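You operate a simulated robot arm through the tools that you are given. There is no shell and no other tool. Be economical: measure what you need, move in short steps, check, and stop when the job is done.

You run a simulated robot arm. Do the job below in one go: nothing can be reset, and whatever is moved stays where it is left.

Task
Swap the link with the highest kPa for the spare with the same letters, then push 10 ml through.
Fine: old link on the grey mat; meter switched on, orange tap open; use the meter's hand pump. Set down upright: what you pick out.
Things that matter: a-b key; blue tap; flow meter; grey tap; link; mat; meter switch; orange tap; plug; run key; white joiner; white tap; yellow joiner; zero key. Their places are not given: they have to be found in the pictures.

It is judged by the outcome, as a careful person would: the job done as asked, and still so three seconds after it is handed in. It fails if anything else is knocked over, pushed out of place, dropped, spilled or broken.

Robot
A 7-joint arm with a two-finger parallel gripper, fixed in place. Base frame: the origin is at the foot of the arm, x ahead of it, y to its left, z up; the work surface is at about z = 0.88. Units: m, degrees, N and s.
With the tool pointing down near the work surface it reaches from about 0.38 to 0.9 m from the base axis. Its first joint turns from -115.0 to 115.0 degrees. Payload 3.91 kg.
Tool frame: the origin (TCP) lies between the finger pads and is the grasp point; the fingertips stand 0.03 m ahead of it; z points along the fingers, y is the line along which they close. Largest opening 0.11 m; finger width 0.02, thickness 0.01; the body of the gripper, 0.048 by 0.112 m, starts 0.055 m behind the TCP.
Orientation is that of the tool frame in the base frame, as a unit quaternion [x, y, z, w]. With the fingers straight down and closing along the base's y, the tool's x points along the base's -x, its y along +y and its z along -z.

Tools
- The arm moves only by the tool move_arm. Its arguments are lists of equal length, an entry for each row: "dp": the shift along the tool's x, y, z in units of 500 mm (1.0 is 500 mm), a list of three; "dr": the turn, a rotation vector about the tool's x, y, z in units of 45 degrees (1.0 is 45 degrees), a list of three; "fingers": the finger opening in m, from 0 to 0.11. In form: {"dp": [[dx, dy, dz], ...], "dr": [[rx, ry, rz], ...], "fingers": [fingers, ...]}. A call has 1 to 20 rows; each row is the pose to reach, as a shift and turn from the pose commanded when the call began, along the tool's axes at that moment. A call with a number of a shift or a turn outside -1 to 1 is refused whole. Rows are played at 5 a second. More than 0.05 m and 8.6 degrees between two rows, or a gripper value outside its range, and nothing of the call is played. Where a pose cannot be reached the arm comes as near as it can. A force on the tool above 90 N (or 10 N above the force at the start of the call, whichever is more), or a blocked arm, ends the call early, and 0.2 s more pass. Each finger travels about 0.153 m/s and halts on what it meets, pressing with about 26 N; the grip force reading is that of the motor and also rises with nothing between the fingers. The clock runs only during rows and for 0.2 s after the last one: add rows that repeat a pose to give the fingers time. The reply holds the time, the measured pose of the TCP, the force on the tool along the base axes, the opening and the grip force, in the units named above and with some noise, with the torque about the TCP (base axes, N m) and any sound that the robot's microphone picked up.
- Cameras (640 x 400 px; columns grow to the right, rows downward): "scene" is fixed at [0.399, 0.6512, 1.6297]; the picture's right is [-1.00, 0.05, 0.00], its down [0.05, 0.86, -0.51] and it looks along [-0.03, -0.51, -0.86] (base axes); focal length 214 px, centre (320, 200). "wrist" rides on the gripper at [0.072, 0.017, -0.103] in the tool frame; the picture's right is [-0.23, 0.97, 0.00], its down [-0.76, -0.18, -0.62] and it looks along [-0.61, -0.14, 0.78] (tool axes); focal length 222 px, centre (320, 200).
- snapshot(camera): a new picture of that camera. It takes no simulated time.
- lift_body(by): slides the trunk up (or, below 0, down) by that many m; the arm rides with it, the base frame stays. It gives what a move gives, with no picture.
- probe_pixels(camera, pixels): for up to 12 pixels [column, row] of the newest picture of that camera ("zoom" is the newest enlarged one), the place [x, y, z] in the base frame of the surface seen there, good to about 0.002 m. It takes no simulated time.
- inspect(camera, box): a new picture of the part [left, top, right, bottom] of that camera's present view, enlarged. It takes no simulated time.
- job_done(): hands the job in; it is judged then, once.

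Keep the steps short. Do not move on a guess: measure, check each grasp and each placing, and mend mistakes. In all there are 80 turns and 38 pictures (those below and enlarged ones count). Leave the gripper open and the arm clear of the work at the hand-in unless told otherwise, and finish with a single line.

The tools are called after ">>>" as name(argument=value, ...) on one line, values as JSON. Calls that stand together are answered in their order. move_arm: Moves the arm, as the interface text tells. Its arguments: {"type":"object","properties":{"dp":{"type":"array"},"dr":{"type":"array"},"fingers":{"type":"array"}},"required":["dp","dr","fingers"]} The other tools are called the same way: lift_body (by) slides the trunk up or down; snapshot (camera) takes a picture; probe_pixels (camera, pixels) gives the place of the surface under pixels of a picture; inspect (camera, box) takes an enlarged picture of a part of a camera's view; job_done () hands the job in.

At the start:

```text
t: 0.0
tool_pos: [0.4709, 0.1029, 1.3024]
orientation: [0.0, 1.0, 0.0, 0.0]
wrist_force: [-0.4, 0.0, -0.3]
ft_torque: [0.0, -0.01, 0.01]
gripper_width: 0.11
finger_force: 0.1
trunk travel left (down, up): [-0.925, 0.065]
```

scene: 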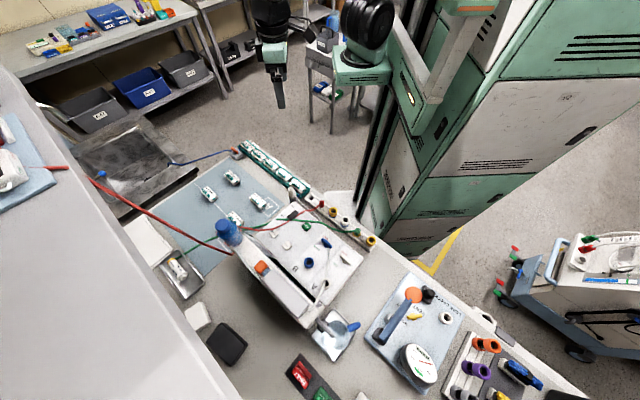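
wrist: 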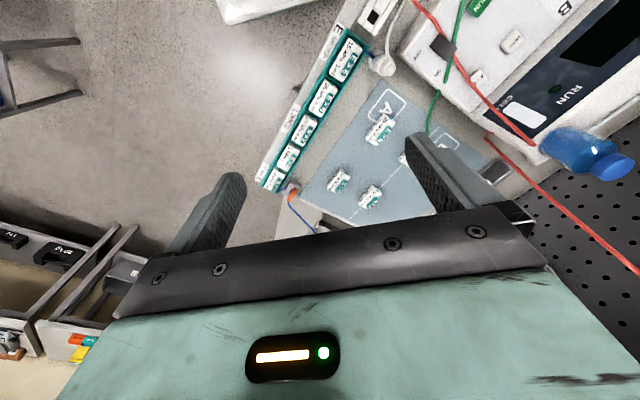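

I see a rack of links (green strip), spares on a blue mat, and a meter. I'll enlarge the areas to read them.

>>> inspect(camera="scene", box=[160, 130, 400, 280])

>>> inspect(camera="wrist", box=[240, 0, 480, 150])

>>> inspect(camera="scene", box=[220, 190, 380, 290])

```text
2.67 times, centred on (280, 205) of scene
```

zoom: 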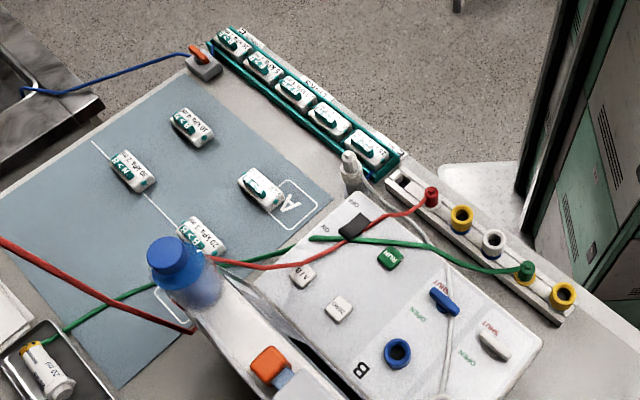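

```text
2.67 times, centred on (360, 75) of wrist
```

zoom: 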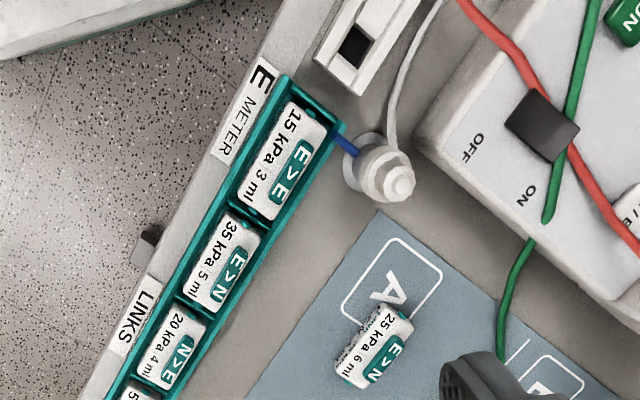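

```text
4.00 times, centred on (300, 240) of scene
```

zoom: 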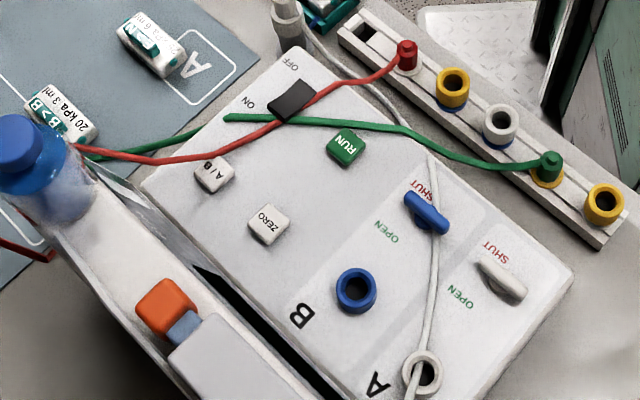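

The rack reads E>E 15, E>N 35, N>E 20... I need the remaining links and spares, and the other parts of the bench.

>>> inspect(camera="wrist", box=[240, 90, 400, 230])

>>> inspect(camera="scene", box=[280, 260, 540, 400])

>>> inspect(camera="scene", box=[60, 130, 280, 290])

```text
2.86 times, centred on (320, 160) of wrist
```

zoom: 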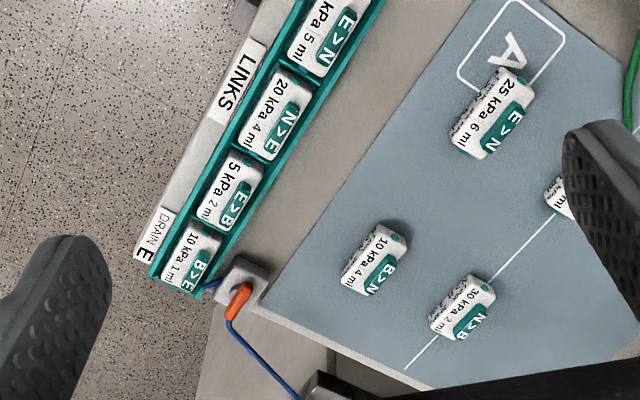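

```text
2.46 times, centred on (410, 330) of scene
```

zoom: 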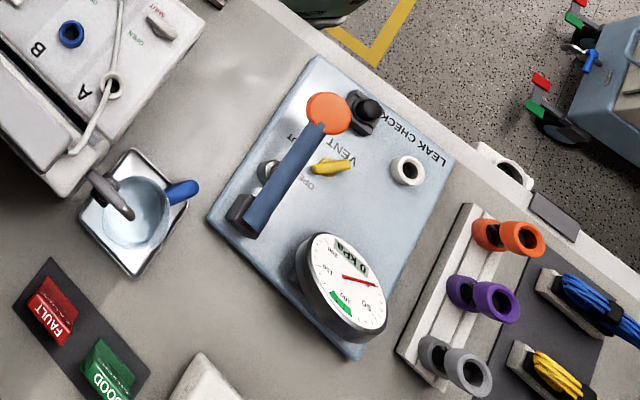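

```text
2.50 times, centred on (170, 210) of scene
```

zoom: 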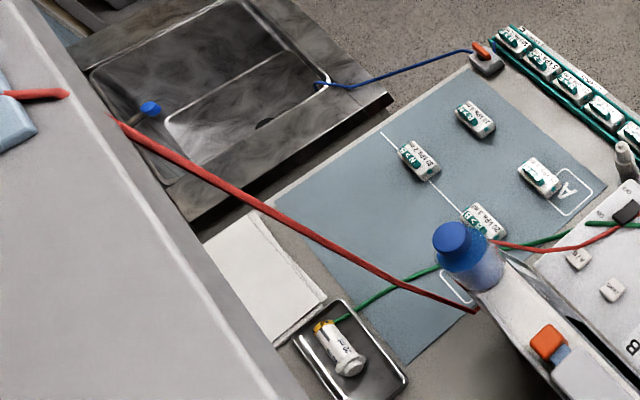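

Highest is E>N 35 kPa; the matching spare is E>N 25 kPa on the mat near "A". Now I measure where things are.

>>> snapshot(camera="scene")

>>> probe_pixels(camera="scene", pixels=[[258, 201], [271, 166], [233, 178], [209, 193], [234, 217], [238, 153], [293, 214], [309, 227], [306, 262], [325, 242], [262, 268], [228, 226]])

>>> probe_pixels(camera="wrist", pixels=[[323, 97], [380, 128], [347, 60], [303, 130], [340, 180], [370, 197], [293, 190], [382, 65], [563, 148], [444, 47], [512, 42], [524, 110]])

```text
29 pictures are left
```

scene: 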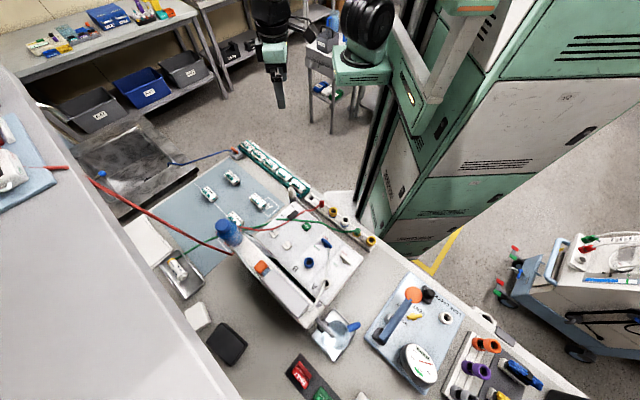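

```text
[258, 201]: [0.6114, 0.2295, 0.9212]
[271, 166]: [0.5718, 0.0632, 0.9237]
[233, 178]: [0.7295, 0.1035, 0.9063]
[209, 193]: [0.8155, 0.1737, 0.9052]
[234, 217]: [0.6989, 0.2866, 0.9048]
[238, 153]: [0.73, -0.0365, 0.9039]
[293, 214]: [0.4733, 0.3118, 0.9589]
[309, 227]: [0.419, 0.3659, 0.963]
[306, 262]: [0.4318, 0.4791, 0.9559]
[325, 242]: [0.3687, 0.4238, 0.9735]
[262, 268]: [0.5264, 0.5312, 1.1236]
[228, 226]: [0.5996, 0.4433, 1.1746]
```

```text
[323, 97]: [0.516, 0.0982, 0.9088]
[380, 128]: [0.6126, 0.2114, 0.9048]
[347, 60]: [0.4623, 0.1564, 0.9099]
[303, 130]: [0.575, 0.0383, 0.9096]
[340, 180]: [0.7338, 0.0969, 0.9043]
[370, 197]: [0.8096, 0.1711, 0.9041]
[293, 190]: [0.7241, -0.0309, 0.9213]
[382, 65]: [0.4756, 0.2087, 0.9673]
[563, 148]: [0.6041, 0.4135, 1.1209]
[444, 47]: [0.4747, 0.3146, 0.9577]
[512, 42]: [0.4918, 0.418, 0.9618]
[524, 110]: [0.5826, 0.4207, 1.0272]
```

The bottle/meter's back and the pump are unclear, so I turn the wrist camera toward the meter (staying high).

>>> move_arm(dp=[[0.053, 0.06, 0], [0.107, 0.12, 0], [0.16, 0.18, 0], [0.213, 0.24, 0], [0.267, 0.3, 0], [0.32, 0.36, 0]], dr=[[0, 0, -0.167], [0, 0, -0.333], [0, 0, -0.5], [0, 0, -0.667], [0, 0, -0.833], [0, 0, -1]], fingers=[0.11, 0.11, 0.11, 0.11, 0.11, 0.11])

>>> snapshot(camera="wrist")

```text
t: 1.4
tool_pos: [0.3113, 0.2801, 1.3044]
orientation: [-0.384, 0.923, 0.0, 0.0]
wrist_force: [0.9, -0.1, 0.5]
ft_torque: [0.02, 0.02, 0.0]
gripper_width: 0.1101
finger_force: 0.1
trunk travel left (down, up): [-0.925, 0.065]
```

```text
28 pictures are left
```

wrist: 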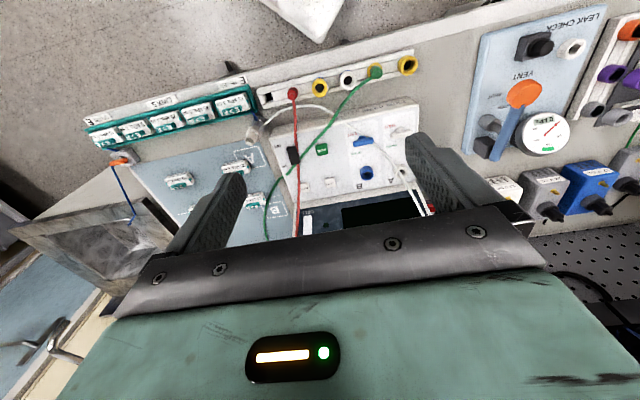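

The gripper hides the screen; I shift forward 0.15 m at the same height (fingertips 1.27, bottle top 1.175).

>>> move_arm(dp=[[-0.08, 0, 0], [-0.16, 0, 0], [-0.24, 0, 0], [-0.32, 0, 0]], dr=[[0, 0, 0], [0, 0, 0], [0, 0, 0], [0, 0, 0]], fingers=[0.11, 0.11, 0.11, 0.11])

>>> snapshot(camera="wrist")

```text
t: 2.4
tool_pos: [0.4268, 0.3948, 1.2996]
orientation: [-0.383, 0.924, 0.0, 0.0]
wrist_force: [-0.1, -0.1, 0.3]
ft_torque: [0.01, -0.06, 0.0]
gripper_width: 0.1102
finger_force: 0.0
trunk travel left (down, up): [-0.925, 0.065]
```

```text
27 pictures are left
```

wrist: 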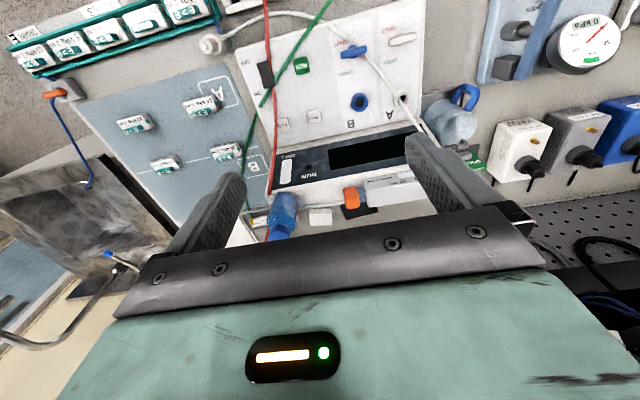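

>>> inspect(camera="wrist", box=[220, 0, 500, 240])

>>> inspect(camera="wrist", box=[240, 120, 440, 240])

>>> probe_pixels(camera="wrist", pixels=[[351, 198], [285, 200], [380, 190], [284, 228], [265, 73], [301, 66], [312, 115], [281, 124], [359, 101], [402, 100], [353, 50], [402, 38]])

```text
1.67 times, centred on (360, 120) of wrist
```

zoom: 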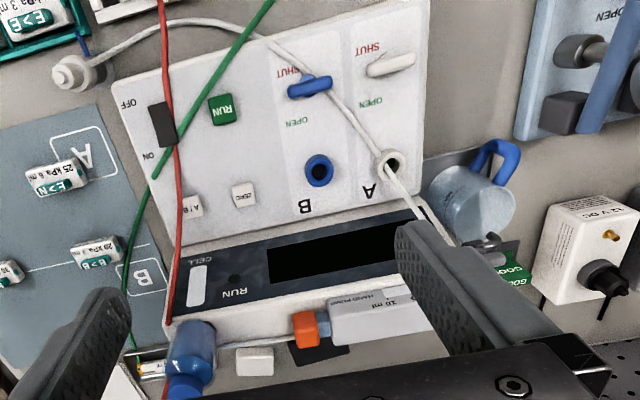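

```text
3.20 times, centred on (340, 180) of wrist
```

zoom: 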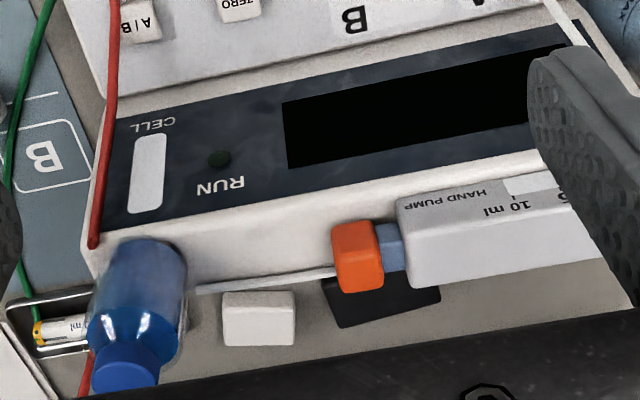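

```text
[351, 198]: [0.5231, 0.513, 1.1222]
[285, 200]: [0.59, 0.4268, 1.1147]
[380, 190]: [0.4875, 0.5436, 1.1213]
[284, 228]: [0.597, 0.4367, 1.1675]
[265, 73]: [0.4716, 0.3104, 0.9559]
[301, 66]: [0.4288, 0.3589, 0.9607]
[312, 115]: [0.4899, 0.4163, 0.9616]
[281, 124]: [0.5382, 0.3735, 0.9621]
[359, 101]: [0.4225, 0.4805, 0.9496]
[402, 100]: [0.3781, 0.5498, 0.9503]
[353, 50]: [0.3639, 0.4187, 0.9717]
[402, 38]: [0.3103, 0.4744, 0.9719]
```

The hand pump is on top of the meter, with an orange plunger at about (0.525,0.52,1.12) pushing along the body; meter is off. Now a closer look at the links, taps and joiner: moving to the robot side of the rack, still well above everything.

>>> move_arm(dp=[[0.063, -0.061, 0], [0.126, -0.122, 0], [0.189, -0.183, 0.03], [0.252, -0.244, 0.07], [0.315, -0.305, 0.11], [0.378, -0.366, 0.15], [0.441, -0.427, 0.2], [0.504, -0.488, 0.25], [0.568, -0.548, 0.3], [0.568, -0.548, 0.3]], dr=[[0, 0, 0], [0, 0, 0], [0, 0, 0], [0, 0, 0], [0, 0, 0], [0, 0, 0], [0, 0, 0], [0, 0, 0], [0, 0, 0], [0, 0, 0]], fingers=[0.11, 0.11, 0.11, 0.11, 0.11, 0.11, 0.11, 0.11, 0.11, 0.11])

>>> inspect(camera="wrist", box=[0, 0, 640, 240])

```text
refused: row 7 steps farther than a row can; nothing moved
```

```text
1.00 times, centred on (320, 120) of wrist (not enlarged: the box is as wide or as high as the picture)
```

zoom: 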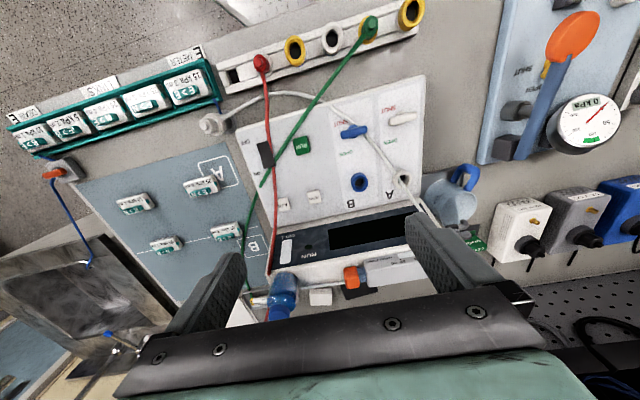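

Step too long; I repeat with smaller steps.

>>> move_arm(dp=[[0.052, -0.05, 0.027], [0.103, -0.1, 0.055], [0.155, -0.149, 0.082], [0.207, -0.199, 0.109], [0.258, -0.249, 0.136], [0.31, -0.299, 0.164], [0.361, -0.349, 0.191], [0.413, -0.399, 0.218], [0.465, -0.448, 0.245], [0.516, -0.498, 0.273], [0.568, -0.548, 0.3], [0.568, -0.548, 0.3]], dr=[[0, 0, 0], [0, 0, 0], [0, 0, 0], [0, 0, 0], [0, 0, 0], [0, 0, 0], [0, 0, 0], [0, 0, 0], [0, 0, 0], [0, 0, 0], [0, 0, 0], [0, 0, 0]], fingers=[0.11, 0.11, 0.11, 0.11, 0.11, 0.11, 0.11, 0.11, 0.11, 0.11, 0.11, 0.11])

>>> snapshot(camera="wrist")

```text
t: 5.0
tool_pos: [0.4602, 0.0261, 1.1561]
orientation: [-0.383, 0.924, 0.0, -0.001]
wrist_force: [-0.4, -0.2, -0.4]
ft_torque: [-0.02, -0.02, 0.01]
gripper_width: 0.1103
finger_force: 0.0
out of reach, approached as far as the arm can: row 10, 11, 12
trunk travel left (down, up): [-0.925, 0.065]
```

```text
23 pictures are left
```

wrist: 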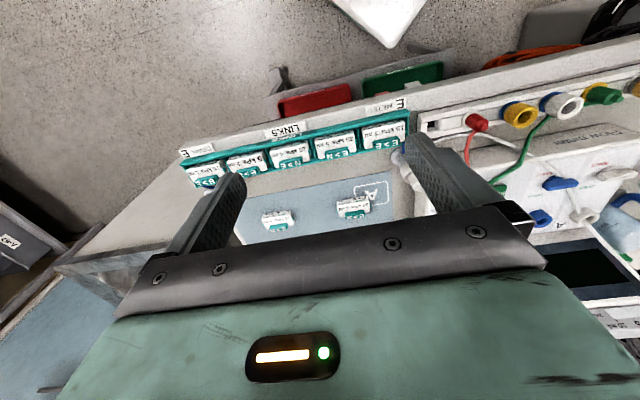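

I zoom on the links and on the meter taps in this view, and probe link geometry.

>>> inspect(camera="wrist", box=[170, 80, 430, 240])

>>> inspect(camera="wrist", box=[400, 60, 640, 260])

```text
2.46 times, centred on (300, 160) of wrist
```

zoom: 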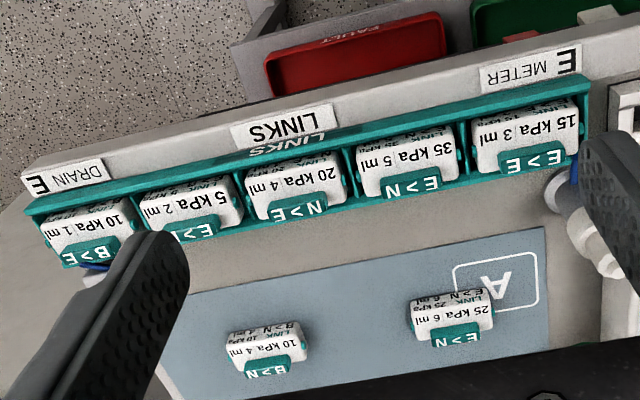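

```text
2.00 times, centred on (520, 160) of wrist
```

zoom: 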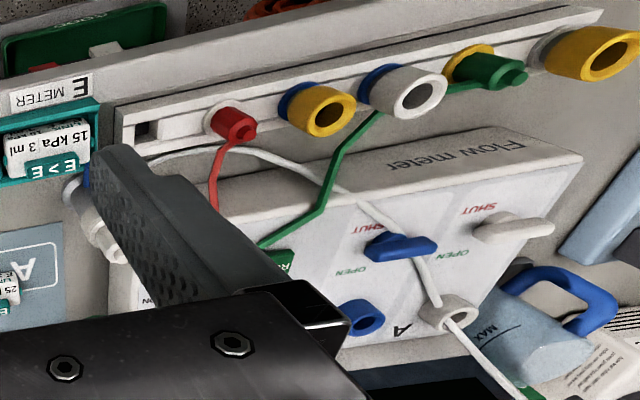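

Chain reads METER E | E>E, E>N(35), N>E, E>B, B>E | E DRAIN. I check the white hose's ends, taps and drain tap from the scene camera at high zoom.

>>> inspect(camera="scene", box=[270, 170, 390, 245])

>>> inspect(camera="scene", box=[290, 225, 390, 300])

>>> inspect(camera="scene", box=[225, 135, 315, 195])

```text
5.33 times, centred on (330, 208) of scene
```

zoom: 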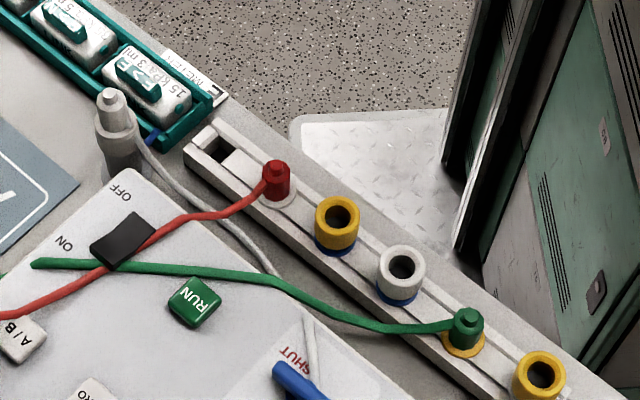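

```text
5.33 times, centred on (340, 262) of scene
```

zoom: 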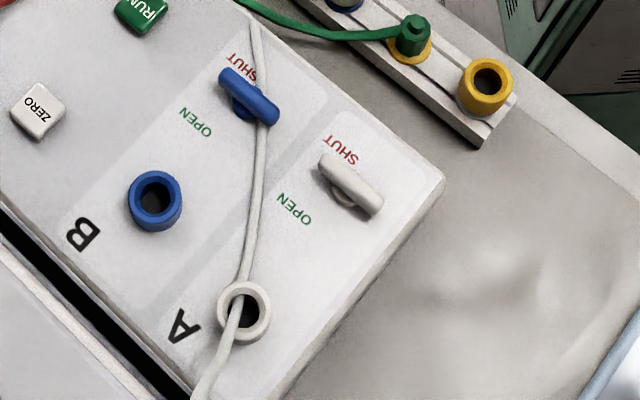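

```text
6.67 times, centred on (270, 165) of scene
```

zoom: 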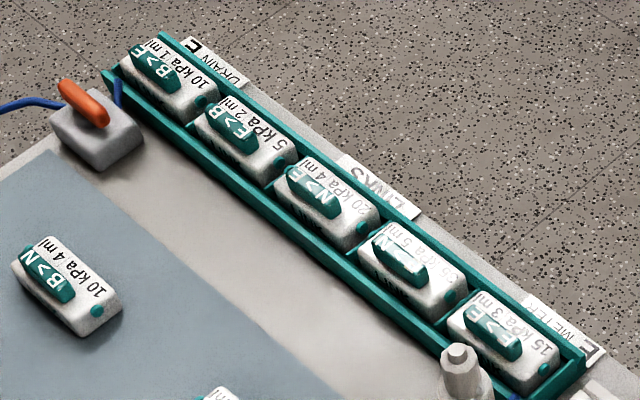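

I probe the installed E>N link and tray edges in this zoom.

>>> probe_pixels(camera="zoom", pixels=[[383, 240], [422, 278], [400, 262], [392, 285], [436, 270], [385, 232], [460, 290], [366, 229], [400, 335], [440, 250], [425, 300], [360, 268]])

>>> inspect(camera="scene", box=[190, 160, 290, 230])

```text
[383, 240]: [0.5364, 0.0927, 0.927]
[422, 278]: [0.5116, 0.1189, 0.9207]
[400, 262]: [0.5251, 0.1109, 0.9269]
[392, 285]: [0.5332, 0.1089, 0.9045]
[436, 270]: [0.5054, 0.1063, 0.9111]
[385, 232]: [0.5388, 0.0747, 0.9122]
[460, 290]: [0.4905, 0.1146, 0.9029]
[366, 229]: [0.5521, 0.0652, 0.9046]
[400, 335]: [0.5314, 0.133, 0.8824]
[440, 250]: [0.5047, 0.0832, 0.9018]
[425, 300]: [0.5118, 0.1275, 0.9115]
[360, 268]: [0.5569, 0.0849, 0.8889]
```

```text
5.71 times, centred on (240, 195) of scene
```

zoom: 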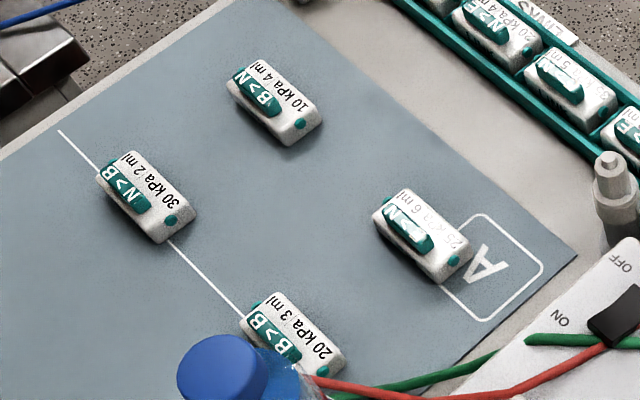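

>>> probe_pixels(camera="zoom", pixels=[[395, 205], [408, 226], [425, 245], [400, 240], [415, 215], [385, 215], [462, 262], [430, 218], [420, 262], [410, 300], [383, 222], [434, 248]])

>>> inspect(camera="wrist", box=[300, 110, 420, 230])

```text
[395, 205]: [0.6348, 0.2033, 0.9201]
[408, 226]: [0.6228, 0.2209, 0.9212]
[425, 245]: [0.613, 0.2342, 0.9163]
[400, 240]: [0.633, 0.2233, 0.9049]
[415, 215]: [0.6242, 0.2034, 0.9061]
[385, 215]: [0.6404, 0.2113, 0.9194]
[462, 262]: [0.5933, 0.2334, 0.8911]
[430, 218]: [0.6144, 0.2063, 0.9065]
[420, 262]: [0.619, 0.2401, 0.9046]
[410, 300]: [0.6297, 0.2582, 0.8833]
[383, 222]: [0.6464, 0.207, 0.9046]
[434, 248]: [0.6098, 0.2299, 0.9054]
```

```text
3.33 times, centred on (360, 170) of wrist
```

zoom: 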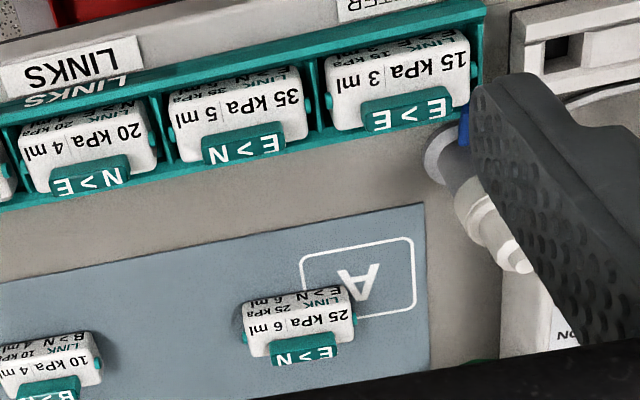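

The handles are upright teal ribs (top 0.927 in the tray, 0.921 on the mat). I turn the tool 90° so the fingers close across the handles, moving over the rack high up.

>>> move_arm(dp=[[-0.04, 0, 0], [-0.08, 0, 0], [-0.12, 0, 0], [-0.16, 0, 0], [-0.2, 0, 0], [-0.22, 0, 0]], dr=[[0, 0, 0.167], [0, 0, 0.333], [0, 0, 0.5], [0, 0, 0.667], [0, 0, 0.833], [0, 0, 1]], fingers=[0.11, 0.11, 0.11, 0.11, 0.11, 0.11])

>>> move_arm(dp=[[0, 0, 0], [0, 0, 0], [0, 0, 0], [0, 0, 0], [0, 0, 0], [0, 0, 0], [0, 0, 0]], dr=[[0, 0, 0.167], [0, 0, 0.333], [0, 0, 0.5], [0, 0, 0.667], [0, 0, 0.833], [0, 0, 1], [0, 0, 1]], fingers=[0.11, 0.11, 0.11, 0.11, 0.11, 0.11, 0.11])

```text
t: 6.4
tool_pos: [0.5371, 0.1061, 1.1538]
orientation: [0.001, 1.0, 0.001, 0.0]
wrist_force: [-0.6, 0.3, 0.2]
ft_torque: [0.04, -0.02, -0.04]
gripper_width: 0.1102
finger_force: 0.0
trunk travel left (down, up): [-0.925, 0.065]
```

```text
t: 8.0
tool_pos: [0.5382, 0.1056, 1.1538]
orientation: [0.383, 0.924, 0.0, 0.0]
wrist_force: [-0.5, 0.4, -0.7]
ft_torque: [0.0, -0.02, -0.02]
gripper_width: 0.1101
finger_force: 0.1
trunk travel left (down, up): [-0.925, 0.065]
```

Now lower 0.09 m above the installed link and look.

>>> move_arm(dp=[[0.01, -0.01, 0.09], [0.02, -0.015, 0.18], [0.02, -0.015, 0.18]], dr=[[0, 0, 0], [0, 0, 0], [0, 0, 0]], fingers=[0.11, 0.08, 0.06])

>>> snapshot(camera="wrist")

```text
t: 8.8
tool_pos: [0.5231, 0.1081, 1.0603]
orientation: [0.383, 0.924, 0.0, 0.0]
wrist_force: [0.0, 0.8, -0.1]
ft_torque: [-0.01, 0.0, -0.01]
gripper_width: 0.0602
finger_force: 0.0
trunk travel left (down, up): [-0.925, 0.065]
```

```text
15 pictures are left
```

wrist: 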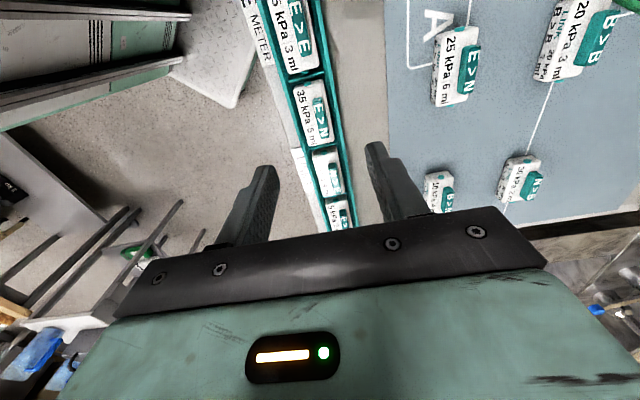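

>>> probe_pixels(camera="wrist", pixels=[[317, 100], [322, 100], [326, 100], [329, 100], [321, 132], [326, 132], [330, 132], [333, 134], [319, 116], [324, 116], [328, 116], [305, 100]])

>>> probe_pixels(camera="wrist", pixels=[[470, 52], [475, 52], [479, 52], [463, 90], [468, 90], [472, 90], [466, 70], [472, 70], [476, 70], [450, 60], [440, 98], [448, 28]])

>>> probe_pixels(camera="wrist", pixels=[[303, 20], [300, 40], [337, 175], [345, 215], [344, 100], [339, 60], [295, 80], [306, 140], [310, 116], [300, 70], [320, 148], [434, 190]])

```text
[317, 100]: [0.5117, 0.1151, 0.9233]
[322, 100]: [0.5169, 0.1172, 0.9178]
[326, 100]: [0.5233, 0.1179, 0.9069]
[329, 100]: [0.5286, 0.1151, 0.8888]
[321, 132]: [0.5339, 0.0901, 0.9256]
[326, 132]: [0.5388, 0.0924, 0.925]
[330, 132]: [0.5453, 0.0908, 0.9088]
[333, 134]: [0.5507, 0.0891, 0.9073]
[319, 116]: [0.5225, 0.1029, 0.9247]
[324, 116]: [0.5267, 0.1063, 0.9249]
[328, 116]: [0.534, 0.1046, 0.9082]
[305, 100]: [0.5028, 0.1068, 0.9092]
```

```text
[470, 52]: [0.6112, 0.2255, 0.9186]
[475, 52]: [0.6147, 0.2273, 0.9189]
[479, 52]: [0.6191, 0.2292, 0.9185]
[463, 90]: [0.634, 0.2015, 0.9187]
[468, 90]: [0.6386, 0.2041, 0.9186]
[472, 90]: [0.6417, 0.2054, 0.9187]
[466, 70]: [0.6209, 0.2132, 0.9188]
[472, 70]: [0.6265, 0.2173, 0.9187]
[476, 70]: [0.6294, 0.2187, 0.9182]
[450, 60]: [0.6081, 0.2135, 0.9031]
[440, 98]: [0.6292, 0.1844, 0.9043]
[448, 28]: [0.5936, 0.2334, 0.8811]
```

```text
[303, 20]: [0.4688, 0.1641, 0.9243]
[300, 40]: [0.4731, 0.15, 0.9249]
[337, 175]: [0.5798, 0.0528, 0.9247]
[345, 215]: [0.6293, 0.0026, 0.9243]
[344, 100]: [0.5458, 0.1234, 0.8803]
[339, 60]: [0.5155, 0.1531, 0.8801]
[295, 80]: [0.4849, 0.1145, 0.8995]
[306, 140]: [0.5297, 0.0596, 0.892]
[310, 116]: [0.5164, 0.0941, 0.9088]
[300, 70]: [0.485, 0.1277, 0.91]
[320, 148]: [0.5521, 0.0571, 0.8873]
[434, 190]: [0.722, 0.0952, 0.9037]
```

Handles: installed centre ≈(0.526,0.102), spare ≈(0.626,0.216), both along ≈134°, matching the tool. Lower onto the installed link's handle (tips to z≈0.913) with fingers at 0.04.

>>> move_arm(dp=[[-0.0127, -0.0045, 0.06], [-0.0127, -0.0045, 0.14], [-0.0127, -0.0045, 0.2], [-0.0127, -0.0045, 0.2346], [-0.0127, -0.0045, 0.2346]], dr=[[0, 0, 0], [0, 0, 0], [0, 0, 0], [0, 0, 0], [0, 0, 0]], fingers=[0.04, 0.04, 0.04, 0.04, 0.04])

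>>> snapshot(camera="wrist")

```text
t: 10.0
tool_pos: [0.5266, 0.1, 0.948]
orientation: [0.384, 0.924, 0.0, 0.0]
wrist_force: [0.1, -0.2, 0.2]
ft_torque: [0.02, -0.03, 0.03]
gripper_width: 0.0398
finger_force: 0.0
trunk travel left (down, up): [-0.925, 0.065]
```

```text
14 pictures are left
```

wrist: 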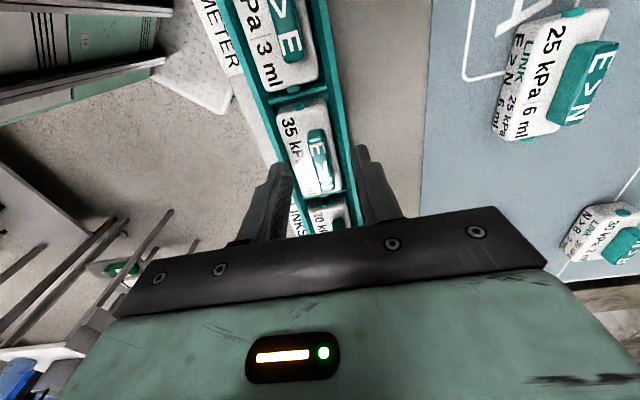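

>>> probe_pixels(camera="wrist", pixels=[[318, 133], [318, 128], [322, 160], [312, 160], [324, 185], [328, 190], [326, 150], [310, 150], [331, 185], [316, 190], [318, 140], [324, 194]])

>>> probe_pixels(camera="wrist", pixels=[[604, 44], [590, 44], [616, 44], [597, 70], [585, 70], [575, 120], [562, 122], [555, 118], [600, 50], [570, 115], [573, 13], [525, 140]])

```text
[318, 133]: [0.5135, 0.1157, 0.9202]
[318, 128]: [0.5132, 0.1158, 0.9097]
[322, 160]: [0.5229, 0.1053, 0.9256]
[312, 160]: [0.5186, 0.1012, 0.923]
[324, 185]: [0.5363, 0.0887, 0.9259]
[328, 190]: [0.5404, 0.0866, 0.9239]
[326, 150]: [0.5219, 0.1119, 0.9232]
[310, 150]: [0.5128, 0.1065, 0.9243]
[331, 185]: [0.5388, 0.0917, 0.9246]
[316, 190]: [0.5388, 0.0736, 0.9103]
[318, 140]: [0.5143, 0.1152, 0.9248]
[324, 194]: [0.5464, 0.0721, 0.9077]
```

```text
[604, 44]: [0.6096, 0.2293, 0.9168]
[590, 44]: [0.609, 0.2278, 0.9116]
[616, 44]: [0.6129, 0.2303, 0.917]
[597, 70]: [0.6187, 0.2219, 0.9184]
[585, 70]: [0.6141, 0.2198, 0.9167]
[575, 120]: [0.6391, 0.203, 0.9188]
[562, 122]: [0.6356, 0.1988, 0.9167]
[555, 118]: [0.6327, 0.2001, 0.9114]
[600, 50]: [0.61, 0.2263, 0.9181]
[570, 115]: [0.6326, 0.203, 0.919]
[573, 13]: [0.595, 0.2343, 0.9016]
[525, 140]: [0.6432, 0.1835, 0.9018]
```

Alignment is good. Settle at tips ≈0.914 and close on the handle.

>>> move_arm(dp=[[0, 0, 0.004], [0, 0, 0.006], [0, 0, 0.006], [0, 0, 0.006], [0, 0, 0.006]], dr=[[0, 0, 0], [0, 0, 0], [0, 0, 0], [0, 0, 0], [0, 0, 0]], fingers=[0.04, 0.04, 0.02, 0.0, 0.0])

```text
t: 11.2
tool_pos: [0.5272, 0.0999, 0.9451]
orientation: [0.382, 0.924, 0.0, 0.0]
wrist_force: [0.6, 0.2, -0.5]
ft_torque: [0.0, -0.03, -0.01]
gripper_width: 0.0102
finger_force: 25.6
trunk travel left (down, up): [-0.925, 0.065]
```

Gripped (0.0102 m). Lift straight up.

>>> move_arm(dp=[[0, 0, -0.01], [0, 0, -0.02], [0, 0, -0.04], [0, 0, -0.07], [0, 0, -0.12], [0, 0, -0.18], [0, 0, -0.18]], dr=[[0, 0, 0], [0, 0, 0], [0, 0, 0], [0, 0, 0], [0, 0, 0], [0, 0, 0], [0, 0, 0]], fingers=[0, 0, 0, 0, 0, 0, 0])

>>> snapshot(camera="wrist")

```text
t: 12.8
tool_pos: [0.5283, 0.0999, 1.0368]
orientation: [0.383, 0.924, 0.0, 0.001]
wrist_force: [0.0, -0.2, -0.4]
ft_torque: [0.0, 0.03, -0.01]
gripper_width: 0.01
finger_force: 26.3
trunk travel left (down, up): [-0.925, 0.065]
```

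```text
13 pictures are left
```

wrist: 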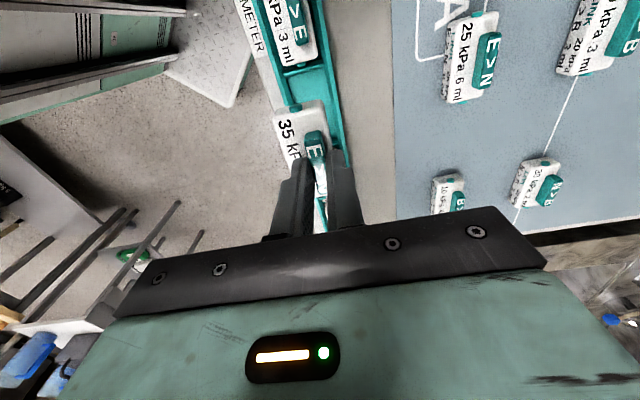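

Old link is out and held upright. Move to the free mat spot (0.674,0.156) between B>N and the spare, staying high first.

>>> move_arm(dp=[[-0.032, 0.071, 0], [-0.063, 0.143, 0], [-0.095, 0.214, 0], [-0.1267, 0.2854, 0], [-0.1267, 0.2854, 0]], dr=[[0, 0, 0], [0, 0, 0], [0, 0, 0], [0, 0, 0], [0, 0, 0]], fingers=[0, 0, 0, 0, 0])

>>> move_arm(dp=[[0, 0, 0.06], [0, 0, 0.12], [0, 0, 0.165], [0, 0, 0.18], [0, 0, 0.19], [0, 0, 0.195], [0, 0, 0.195]], dr=[[0, 0, 0], [0, 0, 0], [0, 0, 0], [0, 0, 0], [0, 0, 0], [0, 0, 0], [0, 0, 0]], fingers=[0, 0, 0, 0, 0, 0, 0])

```text
t: 14.0
tool_pos: [0.6758, 0.156, 1.0348]
orientation: [0.382, 0.924, 0.0, 0.0]
wrist_force: [0.0, -0.3, -0.5]
ft_torque: [0.02, -0.02, 0.0]
gripper_width: 0.0102
finger_force: 26.1
trunk travel left (down, up): [-0.925, 0.065]
```

```text
t: 15.6
tool_pos: [0.6738, 0.1587, 0.9378]
orientation: [0.382, 0.924, 0.001, 0.001]
wrist_force: [-0.2, 3.0, 21.7]
ft_torque: [0.17, 0.14, -0.03]
gripper_width: 0.0101
finger_force: 25.8
trunk travel left (down, up): [-0.925, 0.065]
```

Touching the mat with 22 N; ease up ~1 mm, open to 0.035, and rise.

>>> move_arm(dp=[[0, 0, -0.002], [0, 0, -0.002], [0, 0, -0.002], [0, 0, -0.04], [0, 0, -0.11], [0, 0, -0.18], [0, 0, -0.2]], dr=[[0, 0, 0], [0, 0, 0], [0, 0, 0], [0, 0, 0], [0, 0, 0], [0, 0, 0], [0, 0, 0]], fingers=[0.0, 0.035, 0.035, 0.035, 0.035, 0.035, 0.035])

```text
t: 17.2
tool_pos: [0.6722, 0.1582, 1.036]
orientation: [0.383, 0.924, 0.0, 0.0]
wrist_force: [0.3, -0.3, -0.9]
ft_torque: [0.02, -0.03, -0.01]
gripper_width: 0.0352
finger_force: 0.1
trunk travel left (down, up): [-0.925, 0.065]
```

Move over the spare and stop with tips just above its handle to check alignment.

>>> move_arm(dp=[[0.05, 0.004, 0], [0.1, 0.008, 0], [0.147, 0.0122, 0], [0.147, 0.0122, 0.08], [0.147, 0.0122, 0.162], [0.147, 0.0122, 0.162]], dr=[[0, 0, 0], [0, 0, 0], [0, 0, 0], [0, 0, 0], [0, 0, 0], [0, 0, 0]], fingers=[0.035, 0.035, 0.035, 0.035, 0.035, 0.035])

>>> snapshot(camera="wrist")

```text
t: 18.6
tool_pos: [0.6263, 0.2143, 0.9547]
orientation: [0.383, 0.924, 0.0, 0.0]
wrist_force: [-0.1, -0.6, 0.2]
ft_torque: [0.04, -0.01, -0.02]
gripper_width: 0.035
finger_force: 0.0
trunk travel left (down, up): [-0.925, 0.065]
```

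```text
12 pictures are left
```

wrist: 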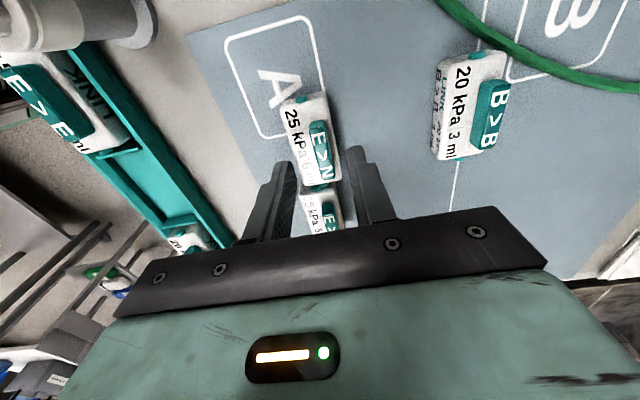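

>>> probe_pixels(camera="wrist", pixels=[[319, 124], [319, 130], [313, 150], [326, 150], [318, 176], [330, 176], [325, 178], [324, 183], [322, 150], [320, 186], [322, 193], [310, 192]])

```text
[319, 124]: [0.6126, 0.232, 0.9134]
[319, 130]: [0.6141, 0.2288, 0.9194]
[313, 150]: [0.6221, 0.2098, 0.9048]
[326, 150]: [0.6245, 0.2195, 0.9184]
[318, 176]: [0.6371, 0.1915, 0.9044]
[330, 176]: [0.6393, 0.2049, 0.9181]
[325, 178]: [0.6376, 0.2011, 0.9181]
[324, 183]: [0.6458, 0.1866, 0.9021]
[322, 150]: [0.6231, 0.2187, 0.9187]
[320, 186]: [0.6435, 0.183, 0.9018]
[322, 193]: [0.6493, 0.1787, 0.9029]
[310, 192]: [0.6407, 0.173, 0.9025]
```

Aligned within 1 mm. Lower to z 0.939 and close on the spare's handle.

>>> move_arm(dp=[[0, 0, 0.015], [0, 0, 0.031], [0, 0, 0.031], [0, 0, 0.031], [0, 0, 0.031], [0, 0, 0.031]], dr=[[0, 0, 0], [0, 0, 0], [0, 0, 0], [0, 0, 0], [0, 0, 0], [0, 0, 0]], fingers=[0.035, 0.035, 0.035, 0.0, 0.0, 0.0])

>>> move_arm(dp=[[0, 0, -0.01], [0, 0, -0.04], [0, 0, -0.1], [0, 0, -0.16], [0, 0, -0.2], [0, 0, -0.2]], dr=[[0, 0, 0], [0, 0, 0], [0, 0, 0], [0, 0, 0], [0, 0, 0], [0, 0, 0]], fingers=[0, 0, 0, 0, 0, 0])

```text
t: 20.0
tool_pos: [0.6256, 0.2143, 0.9411]
orientation: [0.382, 0.924, 0.0, 0.001]
wrist_force: [-1.3, 0.3, -0.2]
ft_torque: [0.01, 0.03, -0.01]
gripper_width: 0.0103
finger_force: 25.9
trunk travel left (down, up): [-0.925, 0.065]
```

```text
t: 21.4
tool_pos: [0.6265, 0.2112, 1.0415]
orientation: [0.383, 0.924, 0.0, -0.001]
wrist_force: [0.6, -0.4, -1.4]
ft_torque: [0.02, -0.02, -0.03]
gripper_width: 0.0102
finger_force: 26.0
trunk travel left (down, up): [-0.925, 0.065]
```

Spare lifted. Move over the vacated slot (shift back computed from commanded moves) and hover just above the tray.

>>> move_arm(dp=[[-0.006, -0.075, 0], [-0.012, -0.15, 0], [-0.018, -0.225, 0], [-0.0229, -0.2966, 0], [-0.0229, -0.2966, 0.06], [-0.0229, -0.2966, 0.1], [-0.0229, -0.2966, 0.1]], dr=[[0, 0, 0], [0, 0, 0], [0, 0, 0], [0, 0, 0], [0, 0, 0], [0, 0, 0], [0, 0, 0]], fingers=[0, 0, 0, 0, 0, 0, 0])

>>> snapshot(camera="wrist")

```text
t: 23.0
tool_pos: [0.5284, 0.0999, 0.991]
orientation: [0.382, 0.924, 0.001, 0.0]
wrist_force: [0.3, 0.3, -0.3]
ft_torque: [0.0, 0.0, -0.04]
gripper_width: 0.0101
finger_force: 25.5
trunk travel left (down, up): [-0.925, 0.065]
```

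```text
11 pictures are left
```

wrist: 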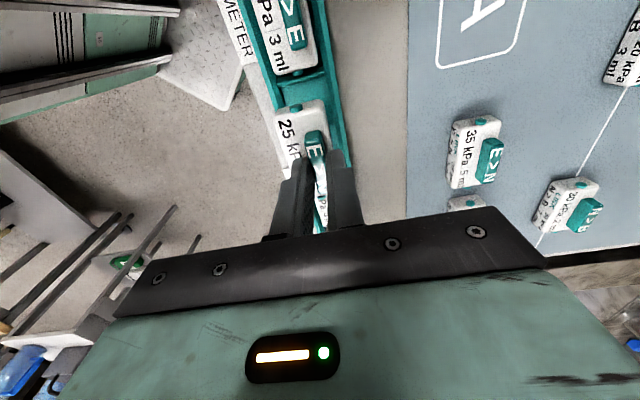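

Grip looks identical to the old one. Lower slowly into the slot to z≈0.948.

>>> move_arm(dp=[[0, 0, 0.02], [0, 0, 0.04], [0, 0, 0.055], [0, 0, 0.065], [0, 0, 0.075], [0, 0, 0.083], [0, 0, 0.083]], dr=[[0, 0, 0], [0, 0, 0], [0, 0, 0], [0, 0, 0], [0, 0, 0], [0, 0, 0], [0, 0, 0]], fingers=[0, 0, 0, 0, 0, 0, 0])

```text
t: 24.6
tool_pos: [0.5288, 0.1002, 0.9493]
orientation: [0.383, 0.924, 0.0, 0.0]
wrist_force: [0.2, -0.3, -0.1]
ft_torque: [0.01, -0.01, -0.02]
gripper_width: 0.0097
finger_force: 25.9
trunk travel left (down, up): [-0.925, 0.065]
```

No contact yet; continue in 1 mm steps.

>>> move_arm(dp=[[0, 0, 0.002], [0, 0, 0.004], [0, 0, 0.006], [0, 0, 0.006]], dr=[[0, 0, 0], [0, 0, 0], [0, 0, 0], [0, 0, 0]], fingers=[0, 0, 0, 0])

```text
t: 25.6
tool_pos: [0.528, 0.1001, 0.9443]
orientation: [0.382, 0.924, 0.001, 0.001]
wrist_force: [-0.2, -0.5, -0.5]
ft_torque: [0.01, 0.03, -0.01]
gripper_width: 0.0102
finger_force: 25.8
trunk travel left (down, up): [-0.925, 0.065]
```

>>> move_arm(dp=[[0, 0, 0.002], [0, 0, 0.004], [0, 0, 0.006], [0, 0, 0.006]], dr=[[0, 0, 0], [0, 0, 0], [0, 0, 0], [0, 0, 0]], fingers=[0, 0, 0, 0])

>>> snapshot(camera="wrist")

```text
t: 26.6
tool_pos: [0.5288, 0.1005, 0.9436]
orientation: [0.382, 0.924, 0.001, 0.0]
wrist_force: [-0.2, -1.3, 26.0]
ft_torque: [-0.04, 0.0, 0.01]
gripper_width: 0.0103
finger_force: 25.6
trunk travel left (down, up): [-0.925, 0.065]
```

```text
10 pictures are left
```

wrist: 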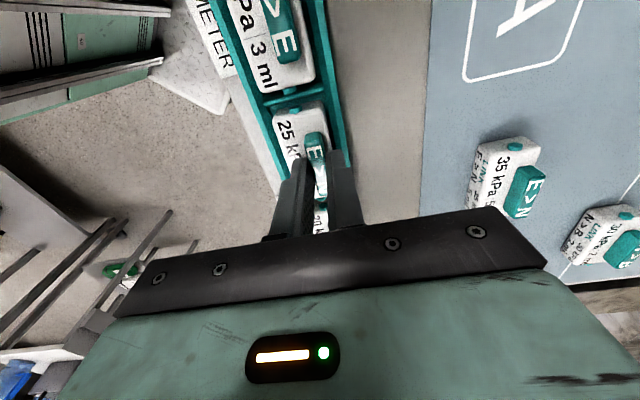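

Contact at 26 N. Check its seating height against the earlier values (body top 0.910, handle 0.925).

>>> probe_pixels(camera="wrist", pixels=[[286, 132], [296, 160], [315, 140], [316, 148], [265, 50], [290, 45], [287, 112], [284, 103]])

```text
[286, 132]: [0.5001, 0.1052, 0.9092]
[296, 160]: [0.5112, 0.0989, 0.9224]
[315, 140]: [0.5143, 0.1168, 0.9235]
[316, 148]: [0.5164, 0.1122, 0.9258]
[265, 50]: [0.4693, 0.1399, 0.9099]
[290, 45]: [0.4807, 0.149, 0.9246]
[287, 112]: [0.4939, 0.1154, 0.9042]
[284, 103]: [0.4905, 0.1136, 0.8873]
```

Seated level with its neighbour. Ease, release, rise.

>>> move_arm(dp=[[0, 0, -0.003], [0, 0, -0.003], [0, 0, -0.003], [0, 0, -0.04], [0, 0, -0.12], [0, 0, -0.2], [0, 0, -0.25]], dr=[[0, 0, 0], [0, 0, 0], [0, 0, 0], [0, 0, 0], [0, 0, 0], [0, 0, 0], [0, 0, 0]], fingers=[0, 0.035, 0.035, 0.035, 0.035, 0.035, 0.035])

```text
t: 28.2
tool_pos: [0.5287, 0.1014, 1.0697]
orientation: [0.382, 0.924, 0.0, -0.001]
wrist_force: [-0.4, 0.1, 0.4]
ft_torque: [0.0, 0.02, -0.01]
gripper_width: 0.035
finger_force: 0.0
trunk travel left (down, up): [-0.925, 0.065]
```

Link swapped. Now the meter: I take an enlarged view and probe switch, hoses, keys and tap handles.

>>> inspect(camera="scene", box=[235, 190, 379, 280])

>>> probe_pixels(camera="zoom", pixels=[[258, 108], [240, 112], [262, 90], [280, 98], [285, 105], [250, 126], [230, 120], [180, 135], [310, 85], [310, 135], [215, 152], [340, 165]])

```text
4.44 times, centred on (307, 235) of scene
```

zoom: 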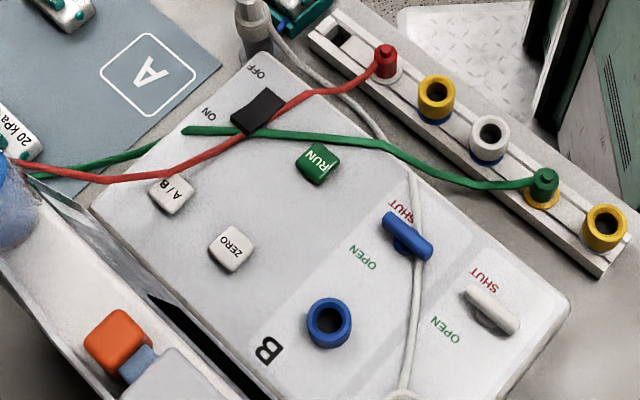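

```text
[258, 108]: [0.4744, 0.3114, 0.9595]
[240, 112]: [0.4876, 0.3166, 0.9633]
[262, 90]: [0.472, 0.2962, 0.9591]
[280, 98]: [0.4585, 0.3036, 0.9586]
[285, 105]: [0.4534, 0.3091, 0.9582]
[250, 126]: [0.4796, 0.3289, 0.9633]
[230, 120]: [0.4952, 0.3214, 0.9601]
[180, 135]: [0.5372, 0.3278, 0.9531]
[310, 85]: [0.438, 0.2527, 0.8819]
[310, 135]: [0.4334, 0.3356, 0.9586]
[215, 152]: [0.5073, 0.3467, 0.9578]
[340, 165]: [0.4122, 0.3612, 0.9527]
```

The rocker's ON end (toward the display, ≈(0.486,0.318)) is the raised one. I must know how high the two hoses crossing it are.

>>> probe_pixels(camera="zoom", pixels=[[322, 93], [205, 157], [100, 179], [150, 151], [210, 131], [320, 137], [450, 180], [268, 118], [240, 139], [262, 131], [285, 100], [225, 131]])

>>> probe_pixels(camera="zoom", pixels=[[390, 220], [406, 236], [424, 252], [472, 293], [490, 308], [512, 326], [480, 318], [118, 340], [138, 365], [92, 345], [175, 390], [150, 350]])

```text
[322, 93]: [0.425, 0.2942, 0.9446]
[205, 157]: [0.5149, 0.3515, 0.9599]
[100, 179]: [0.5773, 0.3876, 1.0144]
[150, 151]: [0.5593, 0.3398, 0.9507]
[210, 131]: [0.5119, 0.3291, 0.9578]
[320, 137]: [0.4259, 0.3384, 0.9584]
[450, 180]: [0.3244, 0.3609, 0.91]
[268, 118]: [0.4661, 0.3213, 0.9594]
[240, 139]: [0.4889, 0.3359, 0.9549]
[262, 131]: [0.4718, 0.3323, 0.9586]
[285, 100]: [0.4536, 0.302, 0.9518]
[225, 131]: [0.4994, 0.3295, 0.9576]
```

```text
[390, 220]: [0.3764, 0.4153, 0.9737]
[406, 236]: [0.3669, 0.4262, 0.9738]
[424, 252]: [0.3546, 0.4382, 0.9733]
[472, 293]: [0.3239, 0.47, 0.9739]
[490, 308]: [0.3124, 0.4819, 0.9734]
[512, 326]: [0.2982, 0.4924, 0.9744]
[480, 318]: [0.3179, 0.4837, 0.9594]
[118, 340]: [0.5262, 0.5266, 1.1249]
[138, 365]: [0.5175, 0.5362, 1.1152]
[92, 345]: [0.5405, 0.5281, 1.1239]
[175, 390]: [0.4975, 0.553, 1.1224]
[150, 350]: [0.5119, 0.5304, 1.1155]
```

Hoses lie flat on the panel (top ≈0.959), below the raised rocker end (0.963), so a small press at (0.486,0.316) is safe. Move above it with fingers closed.

>>> move_arm(dp=[[0.073, 0.0486, 0], [0.1455, 0.0972, 0], [0.218, 0.146, 0], [0.291, 0.194, 0], [0.3638, 0.243, 0], [0.3638, 0.243, 0.06], [0.3638, 0.243, 0.12], [0.3638, 0.243, 0.12]], dr=[[0, 0, 0], [0, 0, 0], [0, 0, 0], [0, 0, 0], [0, 0, 0], [0, 0, 0], [0, 0, 0], [0, 0, 0]], fingers=[0.035, 0.02, 0, 0, 0, 0, 0, 0])

>>> snapshot(camera="wrist")

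```text
t: 30.0
tool_pos: [0.485, 0.3117, 1.0075]
orientation: [0.382, 0.924, 0.001, 0.0]
wrist_force: [0.2, 0.1, -0.4]
ft_torque: [0.03, -0.01, 0.04]
gripper_width: 0.0
finger_force: 26.0
trunk travel left (down, up): [-0.925, 0.065]
```

```text
8 pictures are left
```

wrist: 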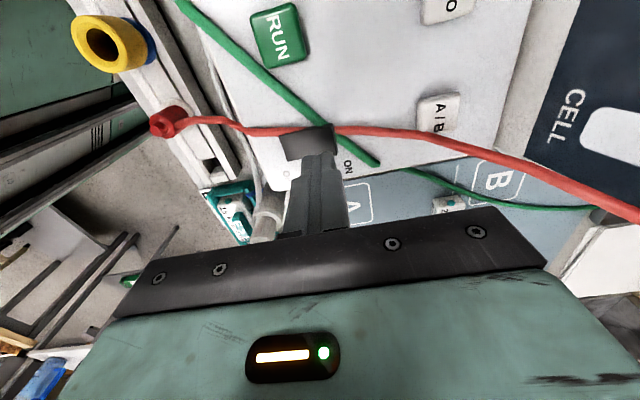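

>>> probe_pixels(camera="wrist", pixels=[[333, 128], [333, 145], [336, 152], [285, 135], [287, 157], [310, 145], [318, 165], [340, 165], [325, 130], [375, 162], [360, 150], [335, 134]])

```text
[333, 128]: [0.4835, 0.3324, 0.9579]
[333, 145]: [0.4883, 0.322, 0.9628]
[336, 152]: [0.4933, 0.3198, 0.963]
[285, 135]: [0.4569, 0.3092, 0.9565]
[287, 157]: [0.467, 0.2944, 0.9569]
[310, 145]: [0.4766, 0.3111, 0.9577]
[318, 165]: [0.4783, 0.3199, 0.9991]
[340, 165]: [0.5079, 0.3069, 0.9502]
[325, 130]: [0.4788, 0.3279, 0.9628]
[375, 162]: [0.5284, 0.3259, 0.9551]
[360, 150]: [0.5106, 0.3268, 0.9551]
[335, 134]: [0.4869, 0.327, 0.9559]
```

Rocker centre ≈(0.4745,0.3135), ON edge ≈(0.487,0.325). Press at ≈(0.481,0.320), down to tip z≈0.958 in small steps.

>>> move_arm(dp=[[0.0148, 0.0021, 0.01], [0.0148, 0.0021, 0.02], [0.0148, 0.0021, 0.028], [0.0148, 0.0021, 0.033], [0.0148, 0.0021, 0.037], [0.0148, 0.0021, 0.037]], dr=[[0, 0, 0], [0, 0, 0], [0, 0, 0], [0, 0, 0], [0, 0, 0], [0, 0, 0]], fingers=[0, 0, 0, 0, 0, 0])

```text
t: 31.4
tool_pos: [0.4815, 0.3212, 0.9872]
orientation: [0.383, 0.924, -0.001, 0.0]
wrist_force: [-0.3, -0.5, 0.3]
ft_torque: [-0.03, -0.01, 0.0]
gripper_width: 0.0
finger_force: 25.9
trunk travel left (down, up): [-0.925, 0.065]
```

>>> move_arm(dp=[[0, 0, 0.002], [0, 0, 0.004], [0, 0, 0.006], [0, 0, 0.008], [0, 0, 0.008]], dr=[[0, 0, 0], [0, 0, 0], [0, 0, 0], [0, 0, 0], [0, 0, 0]], fingers=[0, 0, 0, 0, 0])

```text
t: 32.6
tool_pos: [0.481, 0.321, 0.988]
orientation: [0.383, 0.924, 0.001, 0.001]
wrist_force: [-6.1, -8.6, 41.1]
ft_torque: [-0.31, 0.19, 0.02]
gripper_width: 0.0001
finger_force: 26.4
trunk travel left (down, up): [-0.925, 0.065]
```

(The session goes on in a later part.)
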